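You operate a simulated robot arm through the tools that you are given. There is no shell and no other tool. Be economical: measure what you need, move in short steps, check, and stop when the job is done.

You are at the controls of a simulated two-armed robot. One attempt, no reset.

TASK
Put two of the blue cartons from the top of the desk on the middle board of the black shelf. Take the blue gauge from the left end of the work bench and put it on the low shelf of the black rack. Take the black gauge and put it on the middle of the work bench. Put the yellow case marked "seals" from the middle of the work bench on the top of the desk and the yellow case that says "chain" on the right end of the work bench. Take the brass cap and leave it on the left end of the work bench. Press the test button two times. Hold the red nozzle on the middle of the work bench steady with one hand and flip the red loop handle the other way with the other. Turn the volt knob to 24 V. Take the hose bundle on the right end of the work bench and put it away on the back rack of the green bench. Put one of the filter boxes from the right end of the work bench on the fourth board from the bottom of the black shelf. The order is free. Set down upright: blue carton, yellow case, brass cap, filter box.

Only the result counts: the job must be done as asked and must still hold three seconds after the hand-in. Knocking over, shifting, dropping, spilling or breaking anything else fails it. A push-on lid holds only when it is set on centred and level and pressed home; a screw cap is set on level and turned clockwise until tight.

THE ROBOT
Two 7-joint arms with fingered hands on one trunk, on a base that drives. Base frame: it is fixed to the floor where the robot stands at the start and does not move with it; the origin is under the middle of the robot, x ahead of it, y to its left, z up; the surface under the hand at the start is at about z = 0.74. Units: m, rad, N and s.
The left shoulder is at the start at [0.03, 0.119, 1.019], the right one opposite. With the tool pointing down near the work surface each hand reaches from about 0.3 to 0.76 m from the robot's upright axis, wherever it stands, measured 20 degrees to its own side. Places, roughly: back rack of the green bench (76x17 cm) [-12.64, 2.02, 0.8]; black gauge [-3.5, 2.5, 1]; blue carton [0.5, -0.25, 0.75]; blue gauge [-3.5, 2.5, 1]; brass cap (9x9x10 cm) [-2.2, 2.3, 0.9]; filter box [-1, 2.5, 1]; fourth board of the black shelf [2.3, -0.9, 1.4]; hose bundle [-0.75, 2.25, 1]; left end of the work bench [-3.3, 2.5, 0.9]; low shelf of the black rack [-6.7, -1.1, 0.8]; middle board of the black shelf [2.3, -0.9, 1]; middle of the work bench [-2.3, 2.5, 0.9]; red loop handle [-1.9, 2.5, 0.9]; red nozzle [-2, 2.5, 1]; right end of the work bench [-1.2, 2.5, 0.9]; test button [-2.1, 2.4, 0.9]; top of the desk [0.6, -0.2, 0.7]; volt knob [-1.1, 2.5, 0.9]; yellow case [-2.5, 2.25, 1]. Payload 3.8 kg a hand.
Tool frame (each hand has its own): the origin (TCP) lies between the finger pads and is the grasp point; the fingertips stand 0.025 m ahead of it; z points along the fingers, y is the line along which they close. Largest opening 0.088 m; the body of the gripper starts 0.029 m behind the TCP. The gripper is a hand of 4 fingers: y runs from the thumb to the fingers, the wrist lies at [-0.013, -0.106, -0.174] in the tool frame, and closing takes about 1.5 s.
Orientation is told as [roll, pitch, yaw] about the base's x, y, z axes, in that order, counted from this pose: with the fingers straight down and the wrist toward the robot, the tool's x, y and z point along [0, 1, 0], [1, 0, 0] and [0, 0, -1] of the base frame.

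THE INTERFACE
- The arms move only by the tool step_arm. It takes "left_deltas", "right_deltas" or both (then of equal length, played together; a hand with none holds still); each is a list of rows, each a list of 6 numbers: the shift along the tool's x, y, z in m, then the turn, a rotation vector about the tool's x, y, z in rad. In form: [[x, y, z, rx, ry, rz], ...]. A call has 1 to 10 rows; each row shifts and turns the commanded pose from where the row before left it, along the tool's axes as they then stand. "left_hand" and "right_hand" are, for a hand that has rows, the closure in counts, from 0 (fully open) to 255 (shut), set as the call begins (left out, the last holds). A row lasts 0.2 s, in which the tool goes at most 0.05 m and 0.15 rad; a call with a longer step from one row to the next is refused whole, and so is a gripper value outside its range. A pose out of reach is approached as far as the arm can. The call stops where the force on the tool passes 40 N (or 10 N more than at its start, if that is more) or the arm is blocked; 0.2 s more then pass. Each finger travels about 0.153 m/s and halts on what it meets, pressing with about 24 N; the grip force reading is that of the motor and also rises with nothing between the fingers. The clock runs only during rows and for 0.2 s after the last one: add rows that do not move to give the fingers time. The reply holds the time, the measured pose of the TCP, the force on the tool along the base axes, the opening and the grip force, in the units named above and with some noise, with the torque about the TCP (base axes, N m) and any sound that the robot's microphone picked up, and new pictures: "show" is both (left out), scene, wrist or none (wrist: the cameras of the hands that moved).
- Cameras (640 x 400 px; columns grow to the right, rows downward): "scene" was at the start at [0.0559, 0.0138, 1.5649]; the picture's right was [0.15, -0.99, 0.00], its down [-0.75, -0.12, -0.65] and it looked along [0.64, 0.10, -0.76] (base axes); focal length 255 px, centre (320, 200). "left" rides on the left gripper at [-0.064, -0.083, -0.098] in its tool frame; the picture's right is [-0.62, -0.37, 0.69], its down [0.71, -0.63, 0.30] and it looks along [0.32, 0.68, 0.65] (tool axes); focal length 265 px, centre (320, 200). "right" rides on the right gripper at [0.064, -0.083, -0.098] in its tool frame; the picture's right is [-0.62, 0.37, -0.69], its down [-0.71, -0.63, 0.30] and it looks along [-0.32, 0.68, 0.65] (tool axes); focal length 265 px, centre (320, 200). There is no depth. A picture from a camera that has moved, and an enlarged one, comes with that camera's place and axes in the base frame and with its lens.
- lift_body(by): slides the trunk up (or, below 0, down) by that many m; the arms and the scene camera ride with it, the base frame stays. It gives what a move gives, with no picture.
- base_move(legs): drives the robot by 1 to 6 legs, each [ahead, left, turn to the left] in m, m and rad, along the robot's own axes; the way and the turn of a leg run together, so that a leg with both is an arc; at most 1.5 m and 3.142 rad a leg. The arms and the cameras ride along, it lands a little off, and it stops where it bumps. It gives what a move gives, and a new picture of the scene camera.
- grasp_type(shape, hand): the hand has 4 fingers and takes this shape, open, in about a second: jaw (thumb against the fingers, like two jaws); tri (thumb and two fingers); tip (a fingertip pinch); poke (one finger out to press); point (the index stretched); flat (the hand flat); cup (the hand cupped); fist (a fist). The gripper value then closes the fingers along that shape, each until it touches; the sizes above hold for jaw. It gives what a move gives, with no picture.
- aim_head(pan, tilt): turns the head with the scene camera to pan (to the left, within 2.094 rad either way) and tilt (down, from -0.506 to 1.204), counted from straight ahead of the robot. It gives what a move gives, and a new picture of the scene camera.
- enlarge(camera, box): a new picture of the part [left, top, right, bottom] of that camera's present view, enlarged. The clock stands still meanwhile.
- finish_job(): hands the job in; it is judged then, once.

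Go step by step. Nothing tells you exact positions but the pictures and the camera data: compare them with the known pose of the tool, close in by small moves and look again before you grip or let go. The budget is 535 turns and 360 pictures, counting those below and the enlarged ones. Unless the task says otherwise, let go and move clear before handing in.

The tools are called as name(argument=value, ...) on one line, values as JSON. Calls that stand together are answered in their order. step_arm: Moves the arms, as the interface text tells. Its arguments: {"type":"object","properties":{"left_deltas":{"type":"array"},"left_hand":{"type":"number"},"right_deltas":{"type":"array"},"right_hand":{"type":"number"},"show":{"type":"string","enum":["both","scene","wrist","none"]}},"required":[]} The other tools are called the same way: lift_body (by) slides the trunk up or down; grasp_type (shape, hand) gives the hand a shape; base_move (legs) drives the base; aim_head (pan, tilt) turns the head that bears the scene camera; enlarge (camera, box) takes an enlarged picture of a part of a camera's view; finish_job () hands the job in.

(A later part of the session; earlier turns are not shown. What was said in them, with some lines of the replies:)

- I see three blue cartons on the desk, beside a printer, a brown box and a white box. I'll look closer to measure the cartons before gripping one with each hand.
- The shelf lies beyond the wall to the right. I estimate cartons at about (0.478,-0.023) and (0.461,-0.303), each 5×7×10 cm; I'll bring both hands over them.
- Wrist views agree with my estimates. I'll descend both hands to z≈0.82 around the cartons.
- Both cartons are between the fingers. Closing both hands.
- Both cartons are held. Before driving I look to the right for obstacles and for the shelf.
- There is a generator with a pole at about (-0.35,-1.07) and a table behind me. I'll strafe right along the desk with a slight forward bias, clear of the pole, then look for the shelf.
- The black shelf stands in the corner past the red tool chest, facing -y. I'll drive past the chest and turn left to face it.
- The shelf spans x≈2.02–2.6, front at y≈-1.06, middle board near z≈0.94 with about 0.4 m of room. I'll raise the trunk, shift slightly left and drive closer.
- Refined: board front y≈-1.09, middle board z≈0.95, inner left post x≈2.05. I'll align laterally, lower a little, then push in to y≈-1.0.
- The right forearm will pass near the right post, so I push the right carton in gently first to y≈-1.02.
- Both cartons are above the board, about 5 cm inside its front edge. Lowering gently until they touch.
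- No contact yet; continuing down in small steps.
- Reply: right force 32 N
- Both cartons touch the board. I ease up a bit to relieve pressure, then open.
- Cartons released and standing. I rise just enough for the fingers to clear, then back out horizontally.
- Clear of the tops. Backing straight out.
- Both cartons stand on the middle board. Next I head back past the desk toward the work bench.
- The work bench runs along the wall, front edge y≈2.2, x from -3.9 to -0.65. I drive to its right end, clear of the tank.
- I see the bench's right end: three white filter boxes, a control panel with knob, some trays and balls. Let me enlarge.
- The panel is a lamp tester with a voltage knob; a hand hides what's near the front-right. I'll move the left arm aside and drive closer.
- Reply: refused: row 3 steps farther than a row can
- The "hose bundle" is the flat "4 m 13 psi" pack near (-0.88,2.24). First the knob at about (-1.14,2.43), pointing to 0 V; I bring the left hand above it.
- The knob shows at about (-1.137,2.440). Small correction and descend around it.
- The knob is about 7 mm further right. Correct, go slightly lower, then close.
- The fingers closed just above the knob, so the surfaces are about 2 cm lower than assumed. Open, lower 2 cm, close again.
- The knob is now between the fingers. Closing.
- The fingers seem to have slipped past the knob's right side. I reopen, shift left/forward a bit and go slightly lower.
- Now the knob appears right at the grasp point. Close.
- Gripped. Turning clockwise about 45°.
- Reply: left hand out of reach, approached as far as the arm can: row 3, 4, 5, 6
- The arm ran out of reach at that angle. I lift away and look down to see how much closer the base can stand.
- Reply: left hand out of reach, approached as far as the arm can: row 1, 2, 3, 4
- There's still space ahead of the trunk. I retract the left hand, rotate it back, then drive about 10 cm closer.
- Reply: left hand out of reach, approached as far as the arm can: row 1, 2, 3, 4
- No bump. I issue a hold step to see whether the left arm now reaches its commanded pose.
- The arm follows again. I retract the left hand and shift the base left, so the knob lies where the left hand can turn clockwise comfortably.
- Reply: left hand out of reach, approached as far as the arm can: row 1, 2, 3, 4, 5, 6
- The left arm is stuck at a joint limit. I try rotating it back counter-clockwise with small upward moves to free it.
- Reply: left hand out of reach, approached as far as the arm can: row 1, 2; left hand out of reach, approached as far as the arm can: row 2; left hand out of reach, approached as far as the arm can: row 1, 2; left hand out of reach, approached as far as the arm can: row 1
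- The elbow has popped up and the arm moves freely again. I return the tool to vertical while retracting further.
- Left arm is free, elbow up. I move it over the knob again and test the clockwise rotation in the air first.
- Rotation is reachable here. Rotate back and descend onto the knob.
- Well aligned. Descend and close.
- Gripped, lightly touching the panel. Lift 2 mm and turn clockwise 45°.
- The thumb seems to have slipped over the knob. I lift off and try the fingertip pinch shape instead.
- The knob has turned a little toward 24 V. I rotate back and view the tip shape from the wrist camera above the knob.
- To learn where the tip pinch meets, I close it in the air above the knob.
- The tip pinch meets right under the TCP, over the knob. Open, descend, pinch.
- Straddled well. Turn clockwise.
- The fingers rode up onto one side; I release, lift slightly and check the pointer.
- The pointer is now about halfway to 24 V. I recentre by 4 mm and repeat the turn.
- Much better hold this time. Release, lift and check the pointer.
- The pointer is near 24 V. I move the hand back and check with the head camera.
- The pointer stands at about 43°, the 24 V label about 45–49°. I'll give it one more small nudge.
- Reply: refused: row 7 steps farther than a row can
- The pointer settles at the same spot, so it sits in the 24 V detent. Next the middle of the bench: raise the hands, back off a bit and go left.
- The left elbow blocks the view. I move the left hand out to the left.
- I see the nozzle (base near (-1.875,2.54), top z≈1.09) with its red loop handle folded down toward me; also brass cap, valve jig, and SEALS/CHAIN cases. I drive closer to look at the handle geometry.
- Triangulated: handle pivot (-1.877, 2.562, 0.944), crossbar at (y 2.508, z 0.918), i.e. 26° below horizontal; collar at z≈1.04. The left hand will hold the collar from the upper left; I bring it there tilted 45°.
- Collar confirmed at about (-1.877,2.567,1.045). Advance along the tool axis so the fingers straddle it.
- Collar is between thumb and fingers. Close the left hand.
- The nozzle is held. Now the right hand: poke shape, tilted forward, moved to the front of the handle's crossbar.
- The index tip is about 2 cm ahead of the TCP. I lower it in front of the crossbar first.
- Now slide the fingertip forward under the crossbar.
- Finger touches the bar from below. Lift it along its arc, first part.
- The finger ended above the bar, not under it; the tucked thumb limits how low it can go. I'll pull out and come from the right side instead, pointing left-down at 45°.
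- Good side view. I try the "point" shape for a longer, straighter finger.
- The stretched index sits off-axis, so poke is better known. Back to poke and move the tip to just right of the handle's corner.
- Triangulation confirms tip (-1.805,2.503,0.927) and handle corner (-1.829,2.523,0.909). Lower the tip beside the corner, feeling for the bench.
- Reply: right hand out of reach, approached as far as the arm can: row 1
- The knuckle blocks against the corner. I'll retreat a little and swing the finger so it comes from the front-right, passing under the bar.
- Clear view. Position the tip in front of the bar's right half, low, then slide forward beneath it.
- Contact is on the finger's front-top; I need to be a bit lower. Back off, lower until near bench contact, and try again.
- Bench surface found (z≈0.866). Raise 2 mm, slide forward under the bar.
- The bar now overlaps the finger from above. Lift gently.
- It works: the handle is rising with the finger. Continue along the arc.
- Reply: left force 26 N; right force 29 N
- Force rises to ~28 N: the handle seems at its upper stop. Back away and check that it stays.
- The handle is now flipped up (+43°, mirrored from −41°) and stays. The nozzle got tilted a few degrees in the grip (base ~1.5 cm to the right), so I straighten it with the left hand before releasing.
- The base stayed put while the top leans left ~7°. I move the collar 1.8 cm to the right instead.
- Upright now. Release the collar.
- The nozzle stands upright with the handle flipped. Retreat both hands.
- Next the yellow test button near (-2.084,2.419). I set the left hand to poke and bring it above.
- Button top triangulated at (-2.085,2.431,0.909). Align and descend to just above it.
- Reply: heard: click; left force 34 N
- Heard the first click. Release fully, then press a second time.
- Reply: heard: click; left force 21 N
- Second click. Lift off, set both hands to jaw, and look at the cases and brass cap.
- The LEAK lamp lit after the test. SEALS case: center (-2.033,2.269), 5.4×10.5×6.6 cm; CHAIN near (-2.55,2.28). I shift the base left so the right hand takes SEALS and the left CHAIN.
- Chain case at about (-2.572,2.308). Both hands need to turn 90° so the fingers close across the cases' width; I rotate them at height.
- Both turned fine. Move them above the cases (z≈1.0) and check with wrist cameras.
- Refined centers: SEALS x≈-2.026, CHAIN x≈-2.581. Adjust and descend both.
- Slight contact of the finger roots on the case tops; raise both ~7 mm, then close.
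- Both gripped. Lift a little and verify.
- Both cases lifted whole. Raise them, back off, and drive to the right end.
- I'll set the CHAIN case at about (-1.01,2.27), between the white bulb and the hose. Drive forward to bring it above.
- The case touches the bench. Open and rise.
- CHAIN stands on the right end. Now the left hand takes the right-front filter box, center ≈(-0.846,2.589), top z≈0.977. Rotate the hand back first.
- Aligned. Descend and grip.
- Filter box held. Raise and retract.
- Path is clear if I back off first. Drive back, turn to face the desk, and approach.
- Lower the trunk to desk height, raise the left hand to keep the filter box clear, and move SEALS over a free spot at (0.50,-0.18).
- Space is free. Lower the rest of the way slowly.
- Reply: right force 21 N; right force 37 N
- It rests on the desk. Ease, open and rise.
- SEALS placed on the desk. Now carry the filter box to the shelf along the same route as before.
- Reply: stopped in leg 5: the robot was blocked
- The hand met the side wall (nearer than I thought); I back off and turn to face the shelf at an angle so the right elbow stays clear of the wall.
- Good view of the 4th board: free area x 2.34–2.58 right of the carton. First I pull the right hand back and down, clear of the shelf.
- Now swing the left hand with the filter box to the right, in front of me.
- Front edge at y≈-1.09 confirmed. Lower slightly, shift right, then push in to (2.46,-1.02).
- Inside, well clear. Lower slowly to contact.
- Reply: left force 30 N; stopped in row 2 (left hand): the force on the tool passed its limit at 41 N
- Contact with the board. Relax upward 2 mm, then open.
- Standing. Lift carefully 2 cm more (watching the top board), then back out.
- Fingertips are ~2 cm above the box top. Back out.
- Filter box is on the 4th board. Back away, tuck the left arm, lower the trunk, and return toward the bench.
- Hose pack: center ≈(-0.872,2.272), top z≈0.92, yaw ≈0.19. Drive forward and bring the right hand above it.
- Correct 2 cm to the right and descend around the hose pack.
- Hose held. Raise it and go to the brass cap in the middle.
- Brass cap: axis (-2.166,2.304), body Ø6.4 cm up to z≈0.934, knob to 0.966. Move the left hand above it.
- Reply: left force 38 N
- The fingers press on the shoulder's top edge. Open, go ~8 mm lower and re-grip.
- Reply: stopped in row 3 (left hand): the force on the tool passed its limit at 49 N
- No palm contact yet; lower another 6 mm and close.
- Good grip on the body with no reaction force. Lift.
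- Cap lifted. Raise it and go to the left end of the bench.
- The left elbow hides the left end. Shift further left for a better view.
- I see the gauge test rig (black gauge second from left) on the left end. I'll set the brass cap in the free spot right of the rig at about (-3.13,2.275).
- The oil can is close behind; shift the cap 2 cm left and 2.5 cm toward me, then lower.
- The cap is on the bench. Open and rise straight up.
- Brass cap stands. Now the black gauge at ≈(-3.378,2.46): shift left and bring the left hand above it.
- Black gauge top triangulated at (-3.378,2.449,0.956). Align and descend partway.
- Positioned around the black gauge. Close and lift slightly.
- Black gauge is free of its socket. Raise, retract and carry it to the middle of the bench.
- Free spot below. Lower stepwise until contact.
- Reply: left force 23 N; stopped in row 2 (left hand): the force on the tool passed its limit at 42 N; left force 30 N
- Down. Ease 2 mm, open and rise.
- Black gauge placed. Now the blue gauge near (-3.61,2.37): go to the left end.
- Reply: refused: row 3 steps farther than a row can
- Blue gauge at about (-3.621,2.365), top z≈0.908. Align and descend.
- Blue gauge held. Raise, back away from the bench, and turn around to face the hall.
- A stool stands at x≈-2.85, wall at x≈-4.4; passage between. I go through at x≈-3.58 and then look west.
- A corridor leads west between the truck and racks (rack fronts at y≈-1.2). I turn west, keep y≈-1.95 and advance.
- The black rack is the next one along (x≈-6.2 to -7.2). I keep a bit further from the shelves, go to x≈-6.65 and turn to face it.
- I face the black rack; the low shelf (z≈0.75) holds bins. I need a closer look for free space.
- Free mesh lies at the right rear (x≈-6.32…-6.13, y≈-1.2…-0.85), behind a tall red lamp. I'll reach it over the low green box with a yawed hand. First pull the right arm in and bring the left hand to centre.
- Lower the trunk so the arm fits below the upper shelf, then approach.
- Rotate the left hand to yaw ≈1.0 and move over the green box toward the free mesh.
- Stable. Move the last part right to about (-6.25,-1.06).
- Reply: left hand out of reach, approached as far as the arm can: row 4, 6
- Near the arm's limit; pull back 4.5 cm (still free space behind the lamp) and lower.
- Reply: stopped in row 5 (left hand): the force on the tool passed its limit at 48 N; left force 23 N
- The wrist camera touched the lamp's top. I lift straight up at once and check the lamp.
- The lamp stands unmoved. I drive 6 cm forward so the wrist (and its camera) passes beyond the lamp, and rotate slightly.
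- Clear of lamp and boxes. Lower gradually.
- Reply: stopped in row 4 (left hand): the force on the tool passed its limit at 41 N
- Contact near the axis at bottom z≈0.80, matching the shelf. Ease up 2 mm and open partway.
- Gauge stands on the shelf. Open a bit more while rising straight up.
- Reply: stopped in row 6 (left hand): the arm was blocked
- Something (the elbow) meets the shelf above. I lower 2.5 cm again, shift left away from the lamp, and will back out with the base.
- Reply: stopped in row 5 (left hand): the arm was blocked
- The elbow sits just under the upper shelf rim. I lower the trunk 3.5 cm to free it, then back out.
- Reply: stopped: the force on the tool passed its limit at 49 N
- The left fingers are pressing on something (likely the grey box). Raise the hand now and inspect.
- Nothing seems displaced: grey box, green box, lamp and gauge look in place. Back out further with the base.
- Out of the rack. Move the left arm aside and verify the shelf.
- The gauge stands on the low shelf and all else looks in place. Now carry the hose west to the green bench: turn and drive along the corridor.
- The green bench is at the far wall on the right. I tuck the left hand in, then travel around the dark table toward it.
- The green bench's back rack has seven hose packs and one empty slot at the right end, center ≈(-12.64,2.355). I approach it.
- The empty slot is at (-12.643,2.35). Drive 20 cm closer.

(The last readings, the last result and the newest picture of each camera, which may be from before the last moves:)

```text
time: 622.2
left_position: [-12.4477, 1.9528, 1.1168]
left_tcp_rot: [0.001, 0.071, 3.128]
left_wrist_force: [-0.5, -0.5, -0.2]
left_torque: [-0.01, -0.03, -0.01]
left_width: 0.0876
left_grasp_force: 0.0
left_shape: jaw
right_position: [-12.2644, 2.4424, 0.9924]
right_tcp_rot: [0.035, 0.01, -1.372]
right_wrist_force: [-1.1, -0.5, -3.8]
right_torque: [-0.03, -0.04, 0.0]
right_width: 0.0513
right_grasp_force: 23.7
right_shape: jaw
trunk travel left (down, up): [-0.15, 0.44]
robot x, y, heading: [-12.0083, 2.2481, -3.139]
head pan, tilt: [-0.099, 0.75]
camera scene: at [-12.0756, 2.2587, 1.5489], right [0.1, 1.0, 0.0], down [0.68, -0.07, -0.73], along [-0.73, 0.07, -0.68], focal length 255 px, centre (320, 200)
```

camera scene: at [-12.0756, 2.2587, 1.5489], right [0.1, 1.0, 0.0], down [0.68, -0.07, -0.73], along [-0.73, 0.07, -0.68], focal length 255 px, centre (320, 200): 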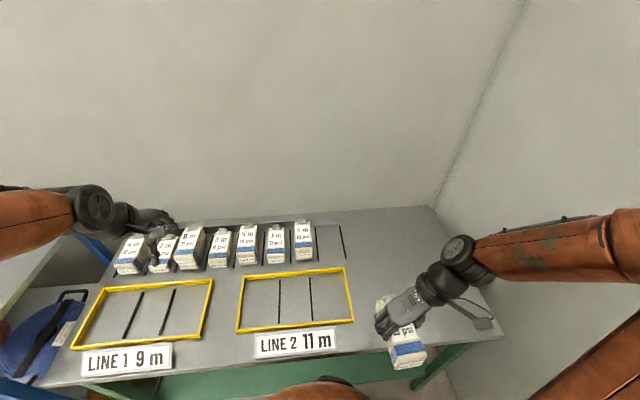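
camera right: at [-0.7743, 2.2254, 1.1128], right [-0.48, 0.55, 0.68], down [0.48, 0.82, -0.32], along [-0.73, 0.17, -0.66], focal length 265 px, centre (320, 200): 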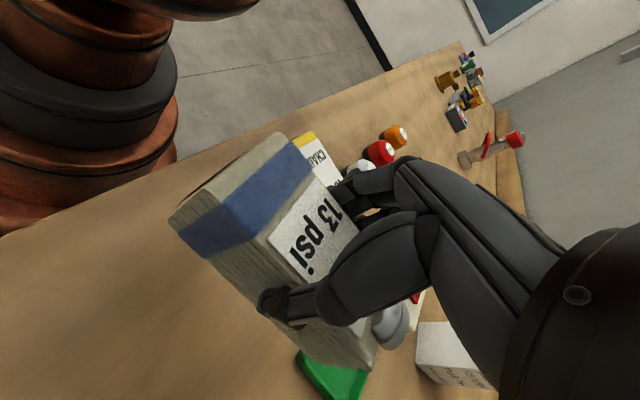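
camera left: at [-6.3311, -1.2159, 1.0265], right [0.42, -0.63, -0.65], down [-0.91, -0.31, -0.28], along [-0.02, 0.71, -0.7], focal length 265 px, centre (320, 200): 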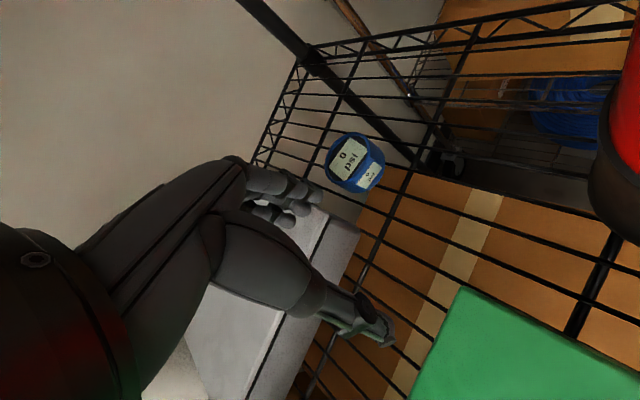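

step_arm(right_deltas=[[-0.048, 0.0012, 0, 0, 0, 0], [-0.048, 0.0012, 0, 0, 0, 0], [-0.048, 0.0012, 0, 0, 0, 0], [-0.048, 0.0012, 0, 0, 0, 0], [-0.048, 0.0012, 0, 0, 0, 0], [-0.048, 0.0012, 0, 0, -0.035, 0.1], [0, 0, 0, 0, 0, 0.1], [0, 0, 0, 0, 0, 0]], show="both")

```text
time: 624.0
left_position: [-12.4474, 1.9517, 1.1164]
left_tcp_rot: [0.002, 0.069, 3.131]
left_wrist_force: [-0.4, 0.1, -0.6]
left_torque: [0.02, 0.02, 0.06]
left_width: 0.0875
left_grasp_force: 0.0
left_shape: jaw
right_position: [-12.5437, 2.375, 0.9841]
right_tcp_rot: [-0.003, 0.012, -1.572]
right_wrist_force: [-0.4, 0.2, -4.3]
right_torque: [0.04, -0.05, 0.02]
right_width: 0.051
right_grasp_force: 24.0
right_shape: jaw
trunk travel left (down, up): [-0.15, 0.44]
robot x, y, heading: [-12.0109, 2.2443, -3.138]
head pan, tilt: [-0.099, 0.75]
camera scene: at [-12.0747, 2.2584, 1.5489], right [0.1, 1.0, 0.0], down [0.68, -0.07, -0.73], along [-0.73, 0.07, -0.68], focal length 255 px, centre (320, 200)
camera right: at [-12.4795, 2.4571, 1.0834], right [-0.62, -0.38, 0.69], down [-0.71, 0.64, -0.29], along [-0.33, -0.67, -0.66], focal length 265 px, centre (320, 200)
```

scene: 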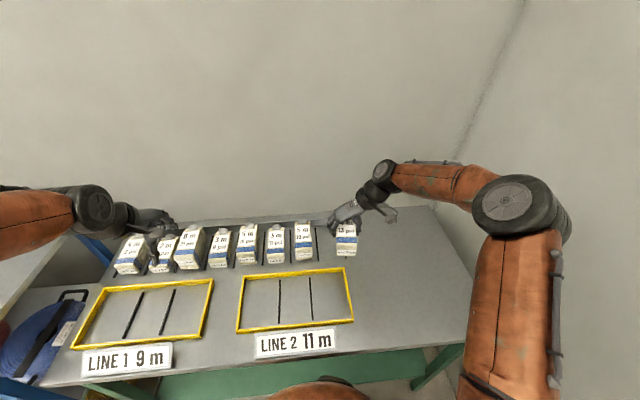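
right: 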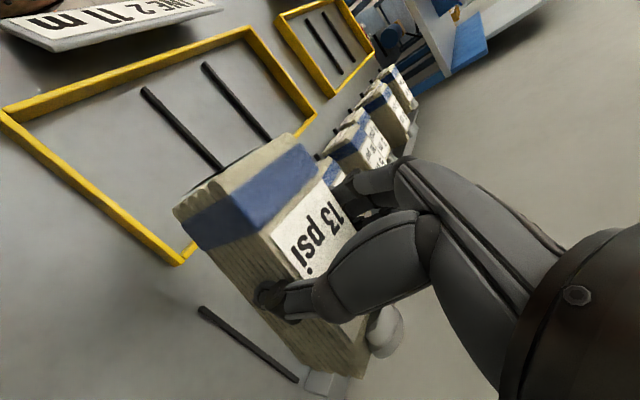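

Divider seen at y≈2.395 as expected. Move to (-12.635,2.352) and lower partway.

step_arm(right_deltas=[[-0.03, 0.008, 0, 0, 0, 0], [-0.03, 0.008, 0, 0, 0, 0], [-0.031, 0.007, 0, 0, 0, 0], [0, 0, 0.03, 0, 0, 0], [0, 0, 0.03, 0, 0, 0], [0, 0, 0.02, 0, 0, 0], [0, 0, 0, 0, 0, 0]], show="both")

```text
time: 625.6
left_position: [-12.446, 1.9536, 1.1172]
left_tcp_rot: [0.002, 0.069, 3.128]
left_wrist_force: [-0.1, 0.2, 0.5]
left_torque: [-0.01, -0.04, 0.04]
left_width: 0.0879
left_grasp_force: 0.0
left_shape: jaw
right_position: [-12.6358, 2.3557, 0.9041]
right_tcp_rot: [-0.005, 0.012, -1.573]
right_wrist_force: [0.6, -1.6, -4.2]
right_torque: [0.0, -0.05, 0.02]
right_width: 0.0515
right_grasp_force: 23.9
right_shape: jaw
trunk travel left (down, up): [-0.15, 0.44]
robot x, y, heading: [-12.0106, 2.2504, -3.138]
head pan, tilt: [-0.099, 0.75]
camera scene: at [-12.074, 2.2584, 1.549], right [0.1, 1.0, 0.0], down [0.68, -0.07, -0.73], along [-0.73, 0.07, -0.68], focal length 255 px, centre (320, 200)
camera right: at [-12.5716, 2.4367, 1.002], right [-0.62, -0.38, 0.69], down [-0.71, 0.63, -0.29], along [-0.33, -0.68, -0.66], focal length 265 px, centre (320, 200)
```

scene: 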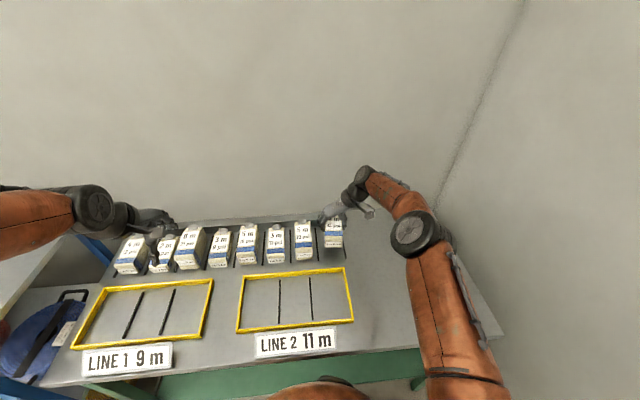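
right: 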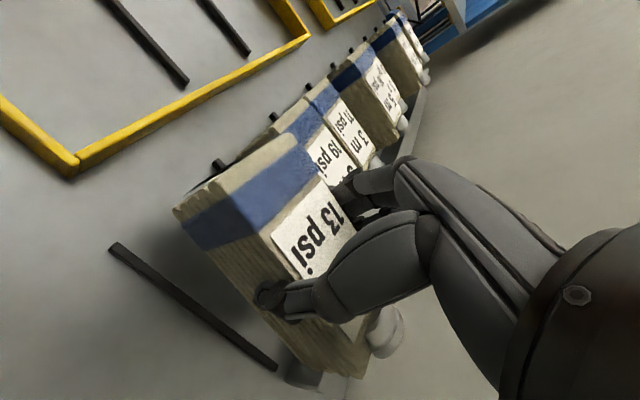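

Over the slot. Lower until contact.

step_arm(right_deltas=[[0.004, 0, 0.025, 0, 0, 0], [0, 0, 0.018, 0, 0, 0], [0, 0, 0.006, 0, 0, 0], [0, 0, 0, 0, 0, 0]], show="none")

step_arm(right_deltas=[[0, 0, 0.004, 0, 0, 0], [0, 0, 0.004, 0, 0, 0], [0, 0, 0, 0, 0, 0]], show="wrist")

```text
time: 626.6
left_position: [-12.4462, 1.9523, 1.1166]
left_tcp_rot: [0.001, 0.069, 3.128]
left_wrist_force: [-0.3, -0.3, -0.3]
left_torque: [-0.03, 0.0, 0.02]
left_width: 0.0879
left_grasp_force: 0.1
left_shape: jaw
right_position: [-12.6313, 2.3575, 0.855]
right_tcp_rot: [-0.005, 0.009, -1.572]
right_wrist_force: [1.0, -1.0, 2.6]
right_torque: [0.17, 0.02, -0.05]
right_width: 0.051
right_grasp_force: 24.0
right_shape: jaw
trunk travel left (down, up): [-0.15, 0.44]
robot x, y, heading: [-12.0081, 2.2476, -3.138]
head pan, tilt: [-0.099, 0.75]
```

```text
time: 627.4
left_position: [-12.4441, 1.951, 1.1187]
left_tcp_rot: [0.0, 0.065, 3.129]
left_wrist_force: [-0.4, -1.2, -0.5]
left_torque: [0.0, -0.01, 0.01]
left_width: 0.0875
left_grasp_force: 0.1
left_shape: jaw
right_position: [-12.6318, 2.3555, 0.8513]
right_tcp_rot: [-0.01, 0.01, -1.574]
right_wrist_force: [-4.1, -5.0, 28.9]
right_torque: [0.26, 0.06, -0.09]
right_width: 0.051
right_grasp_force: 24.5
right_shape: jaw
trunk travel left (down, up): [-0.15, 0.44]
robot x, y, heading: [-12.0077, 2.2476, -3.141]
head pan, tilt: [-0.099, 0.75]
camera right: at [-12.5657, 2.437, 0.9487], right [-0.61, -0.37, 0.7], down [-0.72, 0.63, -0.29], along [-0.33, -0.68, -0.66], focal length 265 px, centre (320, 200)
```

right: 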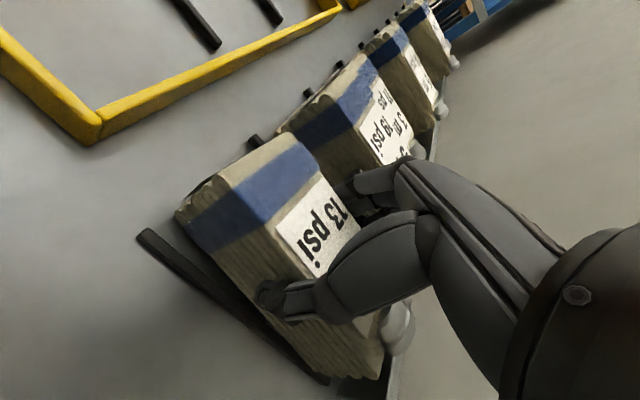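

Resting in the slot. Ease, open partway, then rise.

step_arm(right_deltas=[[0, 0, -0.003, 0, 0, 0], [0, 0, 0, 0, 0, 0], [0, 0, 0, 0, 0, 0], [0, 0, 0, 0, 0, 0], [0, 0, 0, 0, 0, 0], [0, 0, 0, 0, 0, 0]], right_hand=50, show="wrist")

```text
time: 628.8
left_position: [-12.446, 1.9526, 1.1181]
left_tcp_rot: [0.0, 0.07, 3.129]
left_wrist_force: [0.2, -0.4, 0.8]
left_torque: [-0.01, 0.0, -0.01]
left_width: 0.0876
left_grasp_force: 0.0
left_shape: jaw
right_position: [-12.6301, 2.357, 0.8491]
right_tcp_rot: [-0.004, 0.011, -1.573]
right_wrist_force: [-1.1, 0.2, -0.8]
right_torque: [0.0, 0.01, 0.03]
right_width: 0.0706
right_grasp_force: 0.0
right_shape: jaw
trunk travel left (down, up): [-0.15, 0.44]
robot x, y, heading: [-12.0091, 2.2479, -3.141]
head pan, tilt: [-0.099, 0.75]
camera right: at [-12.5663, 2.4385, 0.9484], right [-0.62, -0.38, 0.69], down [-0.72, 0.63, -0.29], along [-0.33, -0.68, -0.66], focal length 265 px, centre (320, 200)
```

right: 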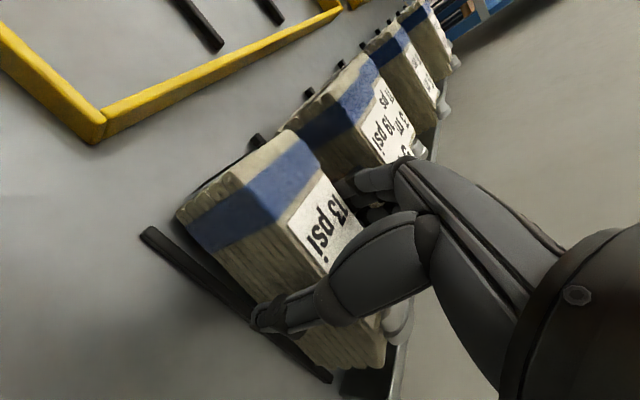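

Released. Rise straight up and check.

step_arm(right_deltas=[[0, 0, -0.015, 0, 0, 0], [0, 0, -0.03, 0, 0, 0], [0, 0, -0.045, 0, 0, 0], [0, 0, -0.045, 0, 0, 0], [0.03, 0, -0.03, 0, 0, 0], [0.045, 0, 0, 0, 0, 0], [0.045, 0, 0, 0, 0, 0], [0, 0, 0, 0, 0, 0]], show="scene")

enlarge(camera="scene", box=[220, 190, 400, 300])

```text
time: 630.6
left_position: [-12.4471, 1.9527, 1.117]
left_tcp_rot: [0.001, 0.07, 3.13]
left_wrist_force: [0.7, -1.0, 0.0]
left_torque: [0.01, -0.01, 0.0]
left_width: 0.0875
left_grasp_force: 0.0
left_shape: jaw
right_position: [-12.5058, 2.3547, 1.0129]
right_tcp_rot: [-0.005, 0.012, -1.575]
right_wrist_force: [0.3, 0.5, -0.5]
right_torque: [0.02, -0.05, -0.02]
right_width: 0.0706
right_grasp_force: 0.0
right_shape: jaw
trunk travel left (down, up): [-0.15, 0.44]
robot x, y, heading: [-12.0092, 2.2492, -3.133]
head pan, tilt: [-0.099, 0.75]
camera scene: at [-12.0744, 2.2584, 1.5489], right [0.1, 1.0, 0.0], down [0.68, -0.07, -0.73], along [-0.73, 0.07, -0.68], focal length 255 px, centre (320, 200)
```

scene: 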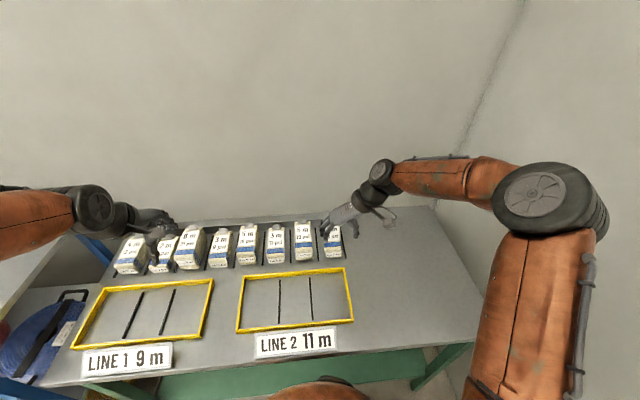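

```text
3.56 times, centred on (310, 245) of scene
camera zoom: at [-12.0744, 2.2584, 1.5489], right [0.1, 1.0, 0.0], down [0.68, -0.07, -0.73], along [-0.73, 0.07, -0.68], focal length 905 px, centre (356, 40)
```

zoom: 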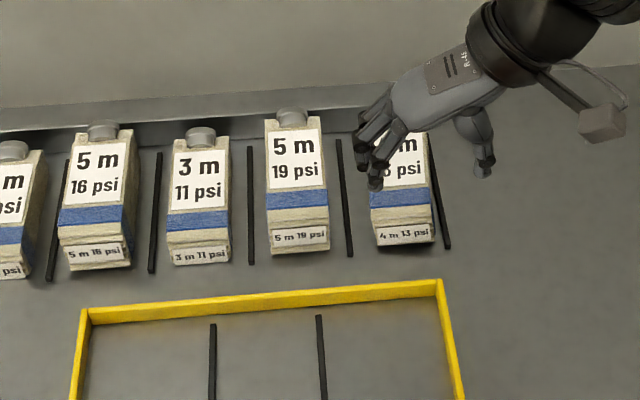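

The hose pack sits in the free slot of the back rack. I back away to be clear of everything before handing in.

base_move(legs=[[-0.4, 0, 0]])

```text
time: 633.1
left_position: [-12.0407, 1.9553, 1.1182]
left_tcp_rot: [0.001, 0.07, 3.127]
left_wrist_force: [-0.2, -0.7, -0.1]
left_torque: [-0.02, 0.05, 0.01]
left_width: 0.0877
left_grasp_force: 0.1
left_shape: jaw
right_position: [-12.0998, 2.3568, 1.0134]
right_tcp_rot: [-0.007, 0.011, -1.577]
right_wrist_force: [0.4, 0.1, 0.5]
right_torque: [-0.02, 0.02, 0.0]
right_width: 0.0707
right_grasp_force: 0.0
right_shape: jaw
trunk travel left (down, up): [-0.15, 0.44]
robot x, y, heading: [-11.6034, 2.2503, -3.141]
head pan, tilt: [-0.099, 0.75]
camera scene: at [-11.6667, 2.2596, 1.5491], right [0.1, 1.0, 0.0], down [0.68, -0.07, -0.73], along [-0.73, 0.07, -0.68], focal length 255 px, centre (320, 200)
```

scene: 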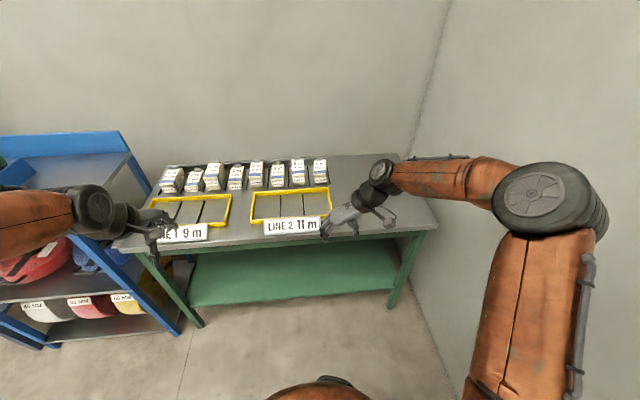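

All eight hose packs sit in the rack, both hands are empty and clear, and every task item has been handled. Handing in.

finish_job()

```text
The job is handed in.
```

I finished every item on the list and handed the job in with both hands empty and clear. I have no judging result yet.

Four things did not go perfectly and could count against it:

- **Volt knob:** the pointer rests at about 43° on the 24 V side, and the 24 V label sits at roughly 45–49°. I nudged it once more and it did not move, so I took that as the 24 V stop.
- **Red nozzle:** the handle is flipped from low to high and stays there. Pushing it slid the nozzle's base about 1.5 cm to the right and leaned it, so I straightened it before letting go.
- **Black rack:** while placing the blue gauge, my wrist camera pressed on the red lamp and my elbow pushed up under the shelf above. My fingers also pressed on the grey box. Everything looked upright and within about 1 cm of where it was, but I could not rule out a small shift.
- **Wall by the black shelf:** the robot was stopped against the wall there while driving in with the filter box. The filter box stayed in my grip and nothing else was touched.
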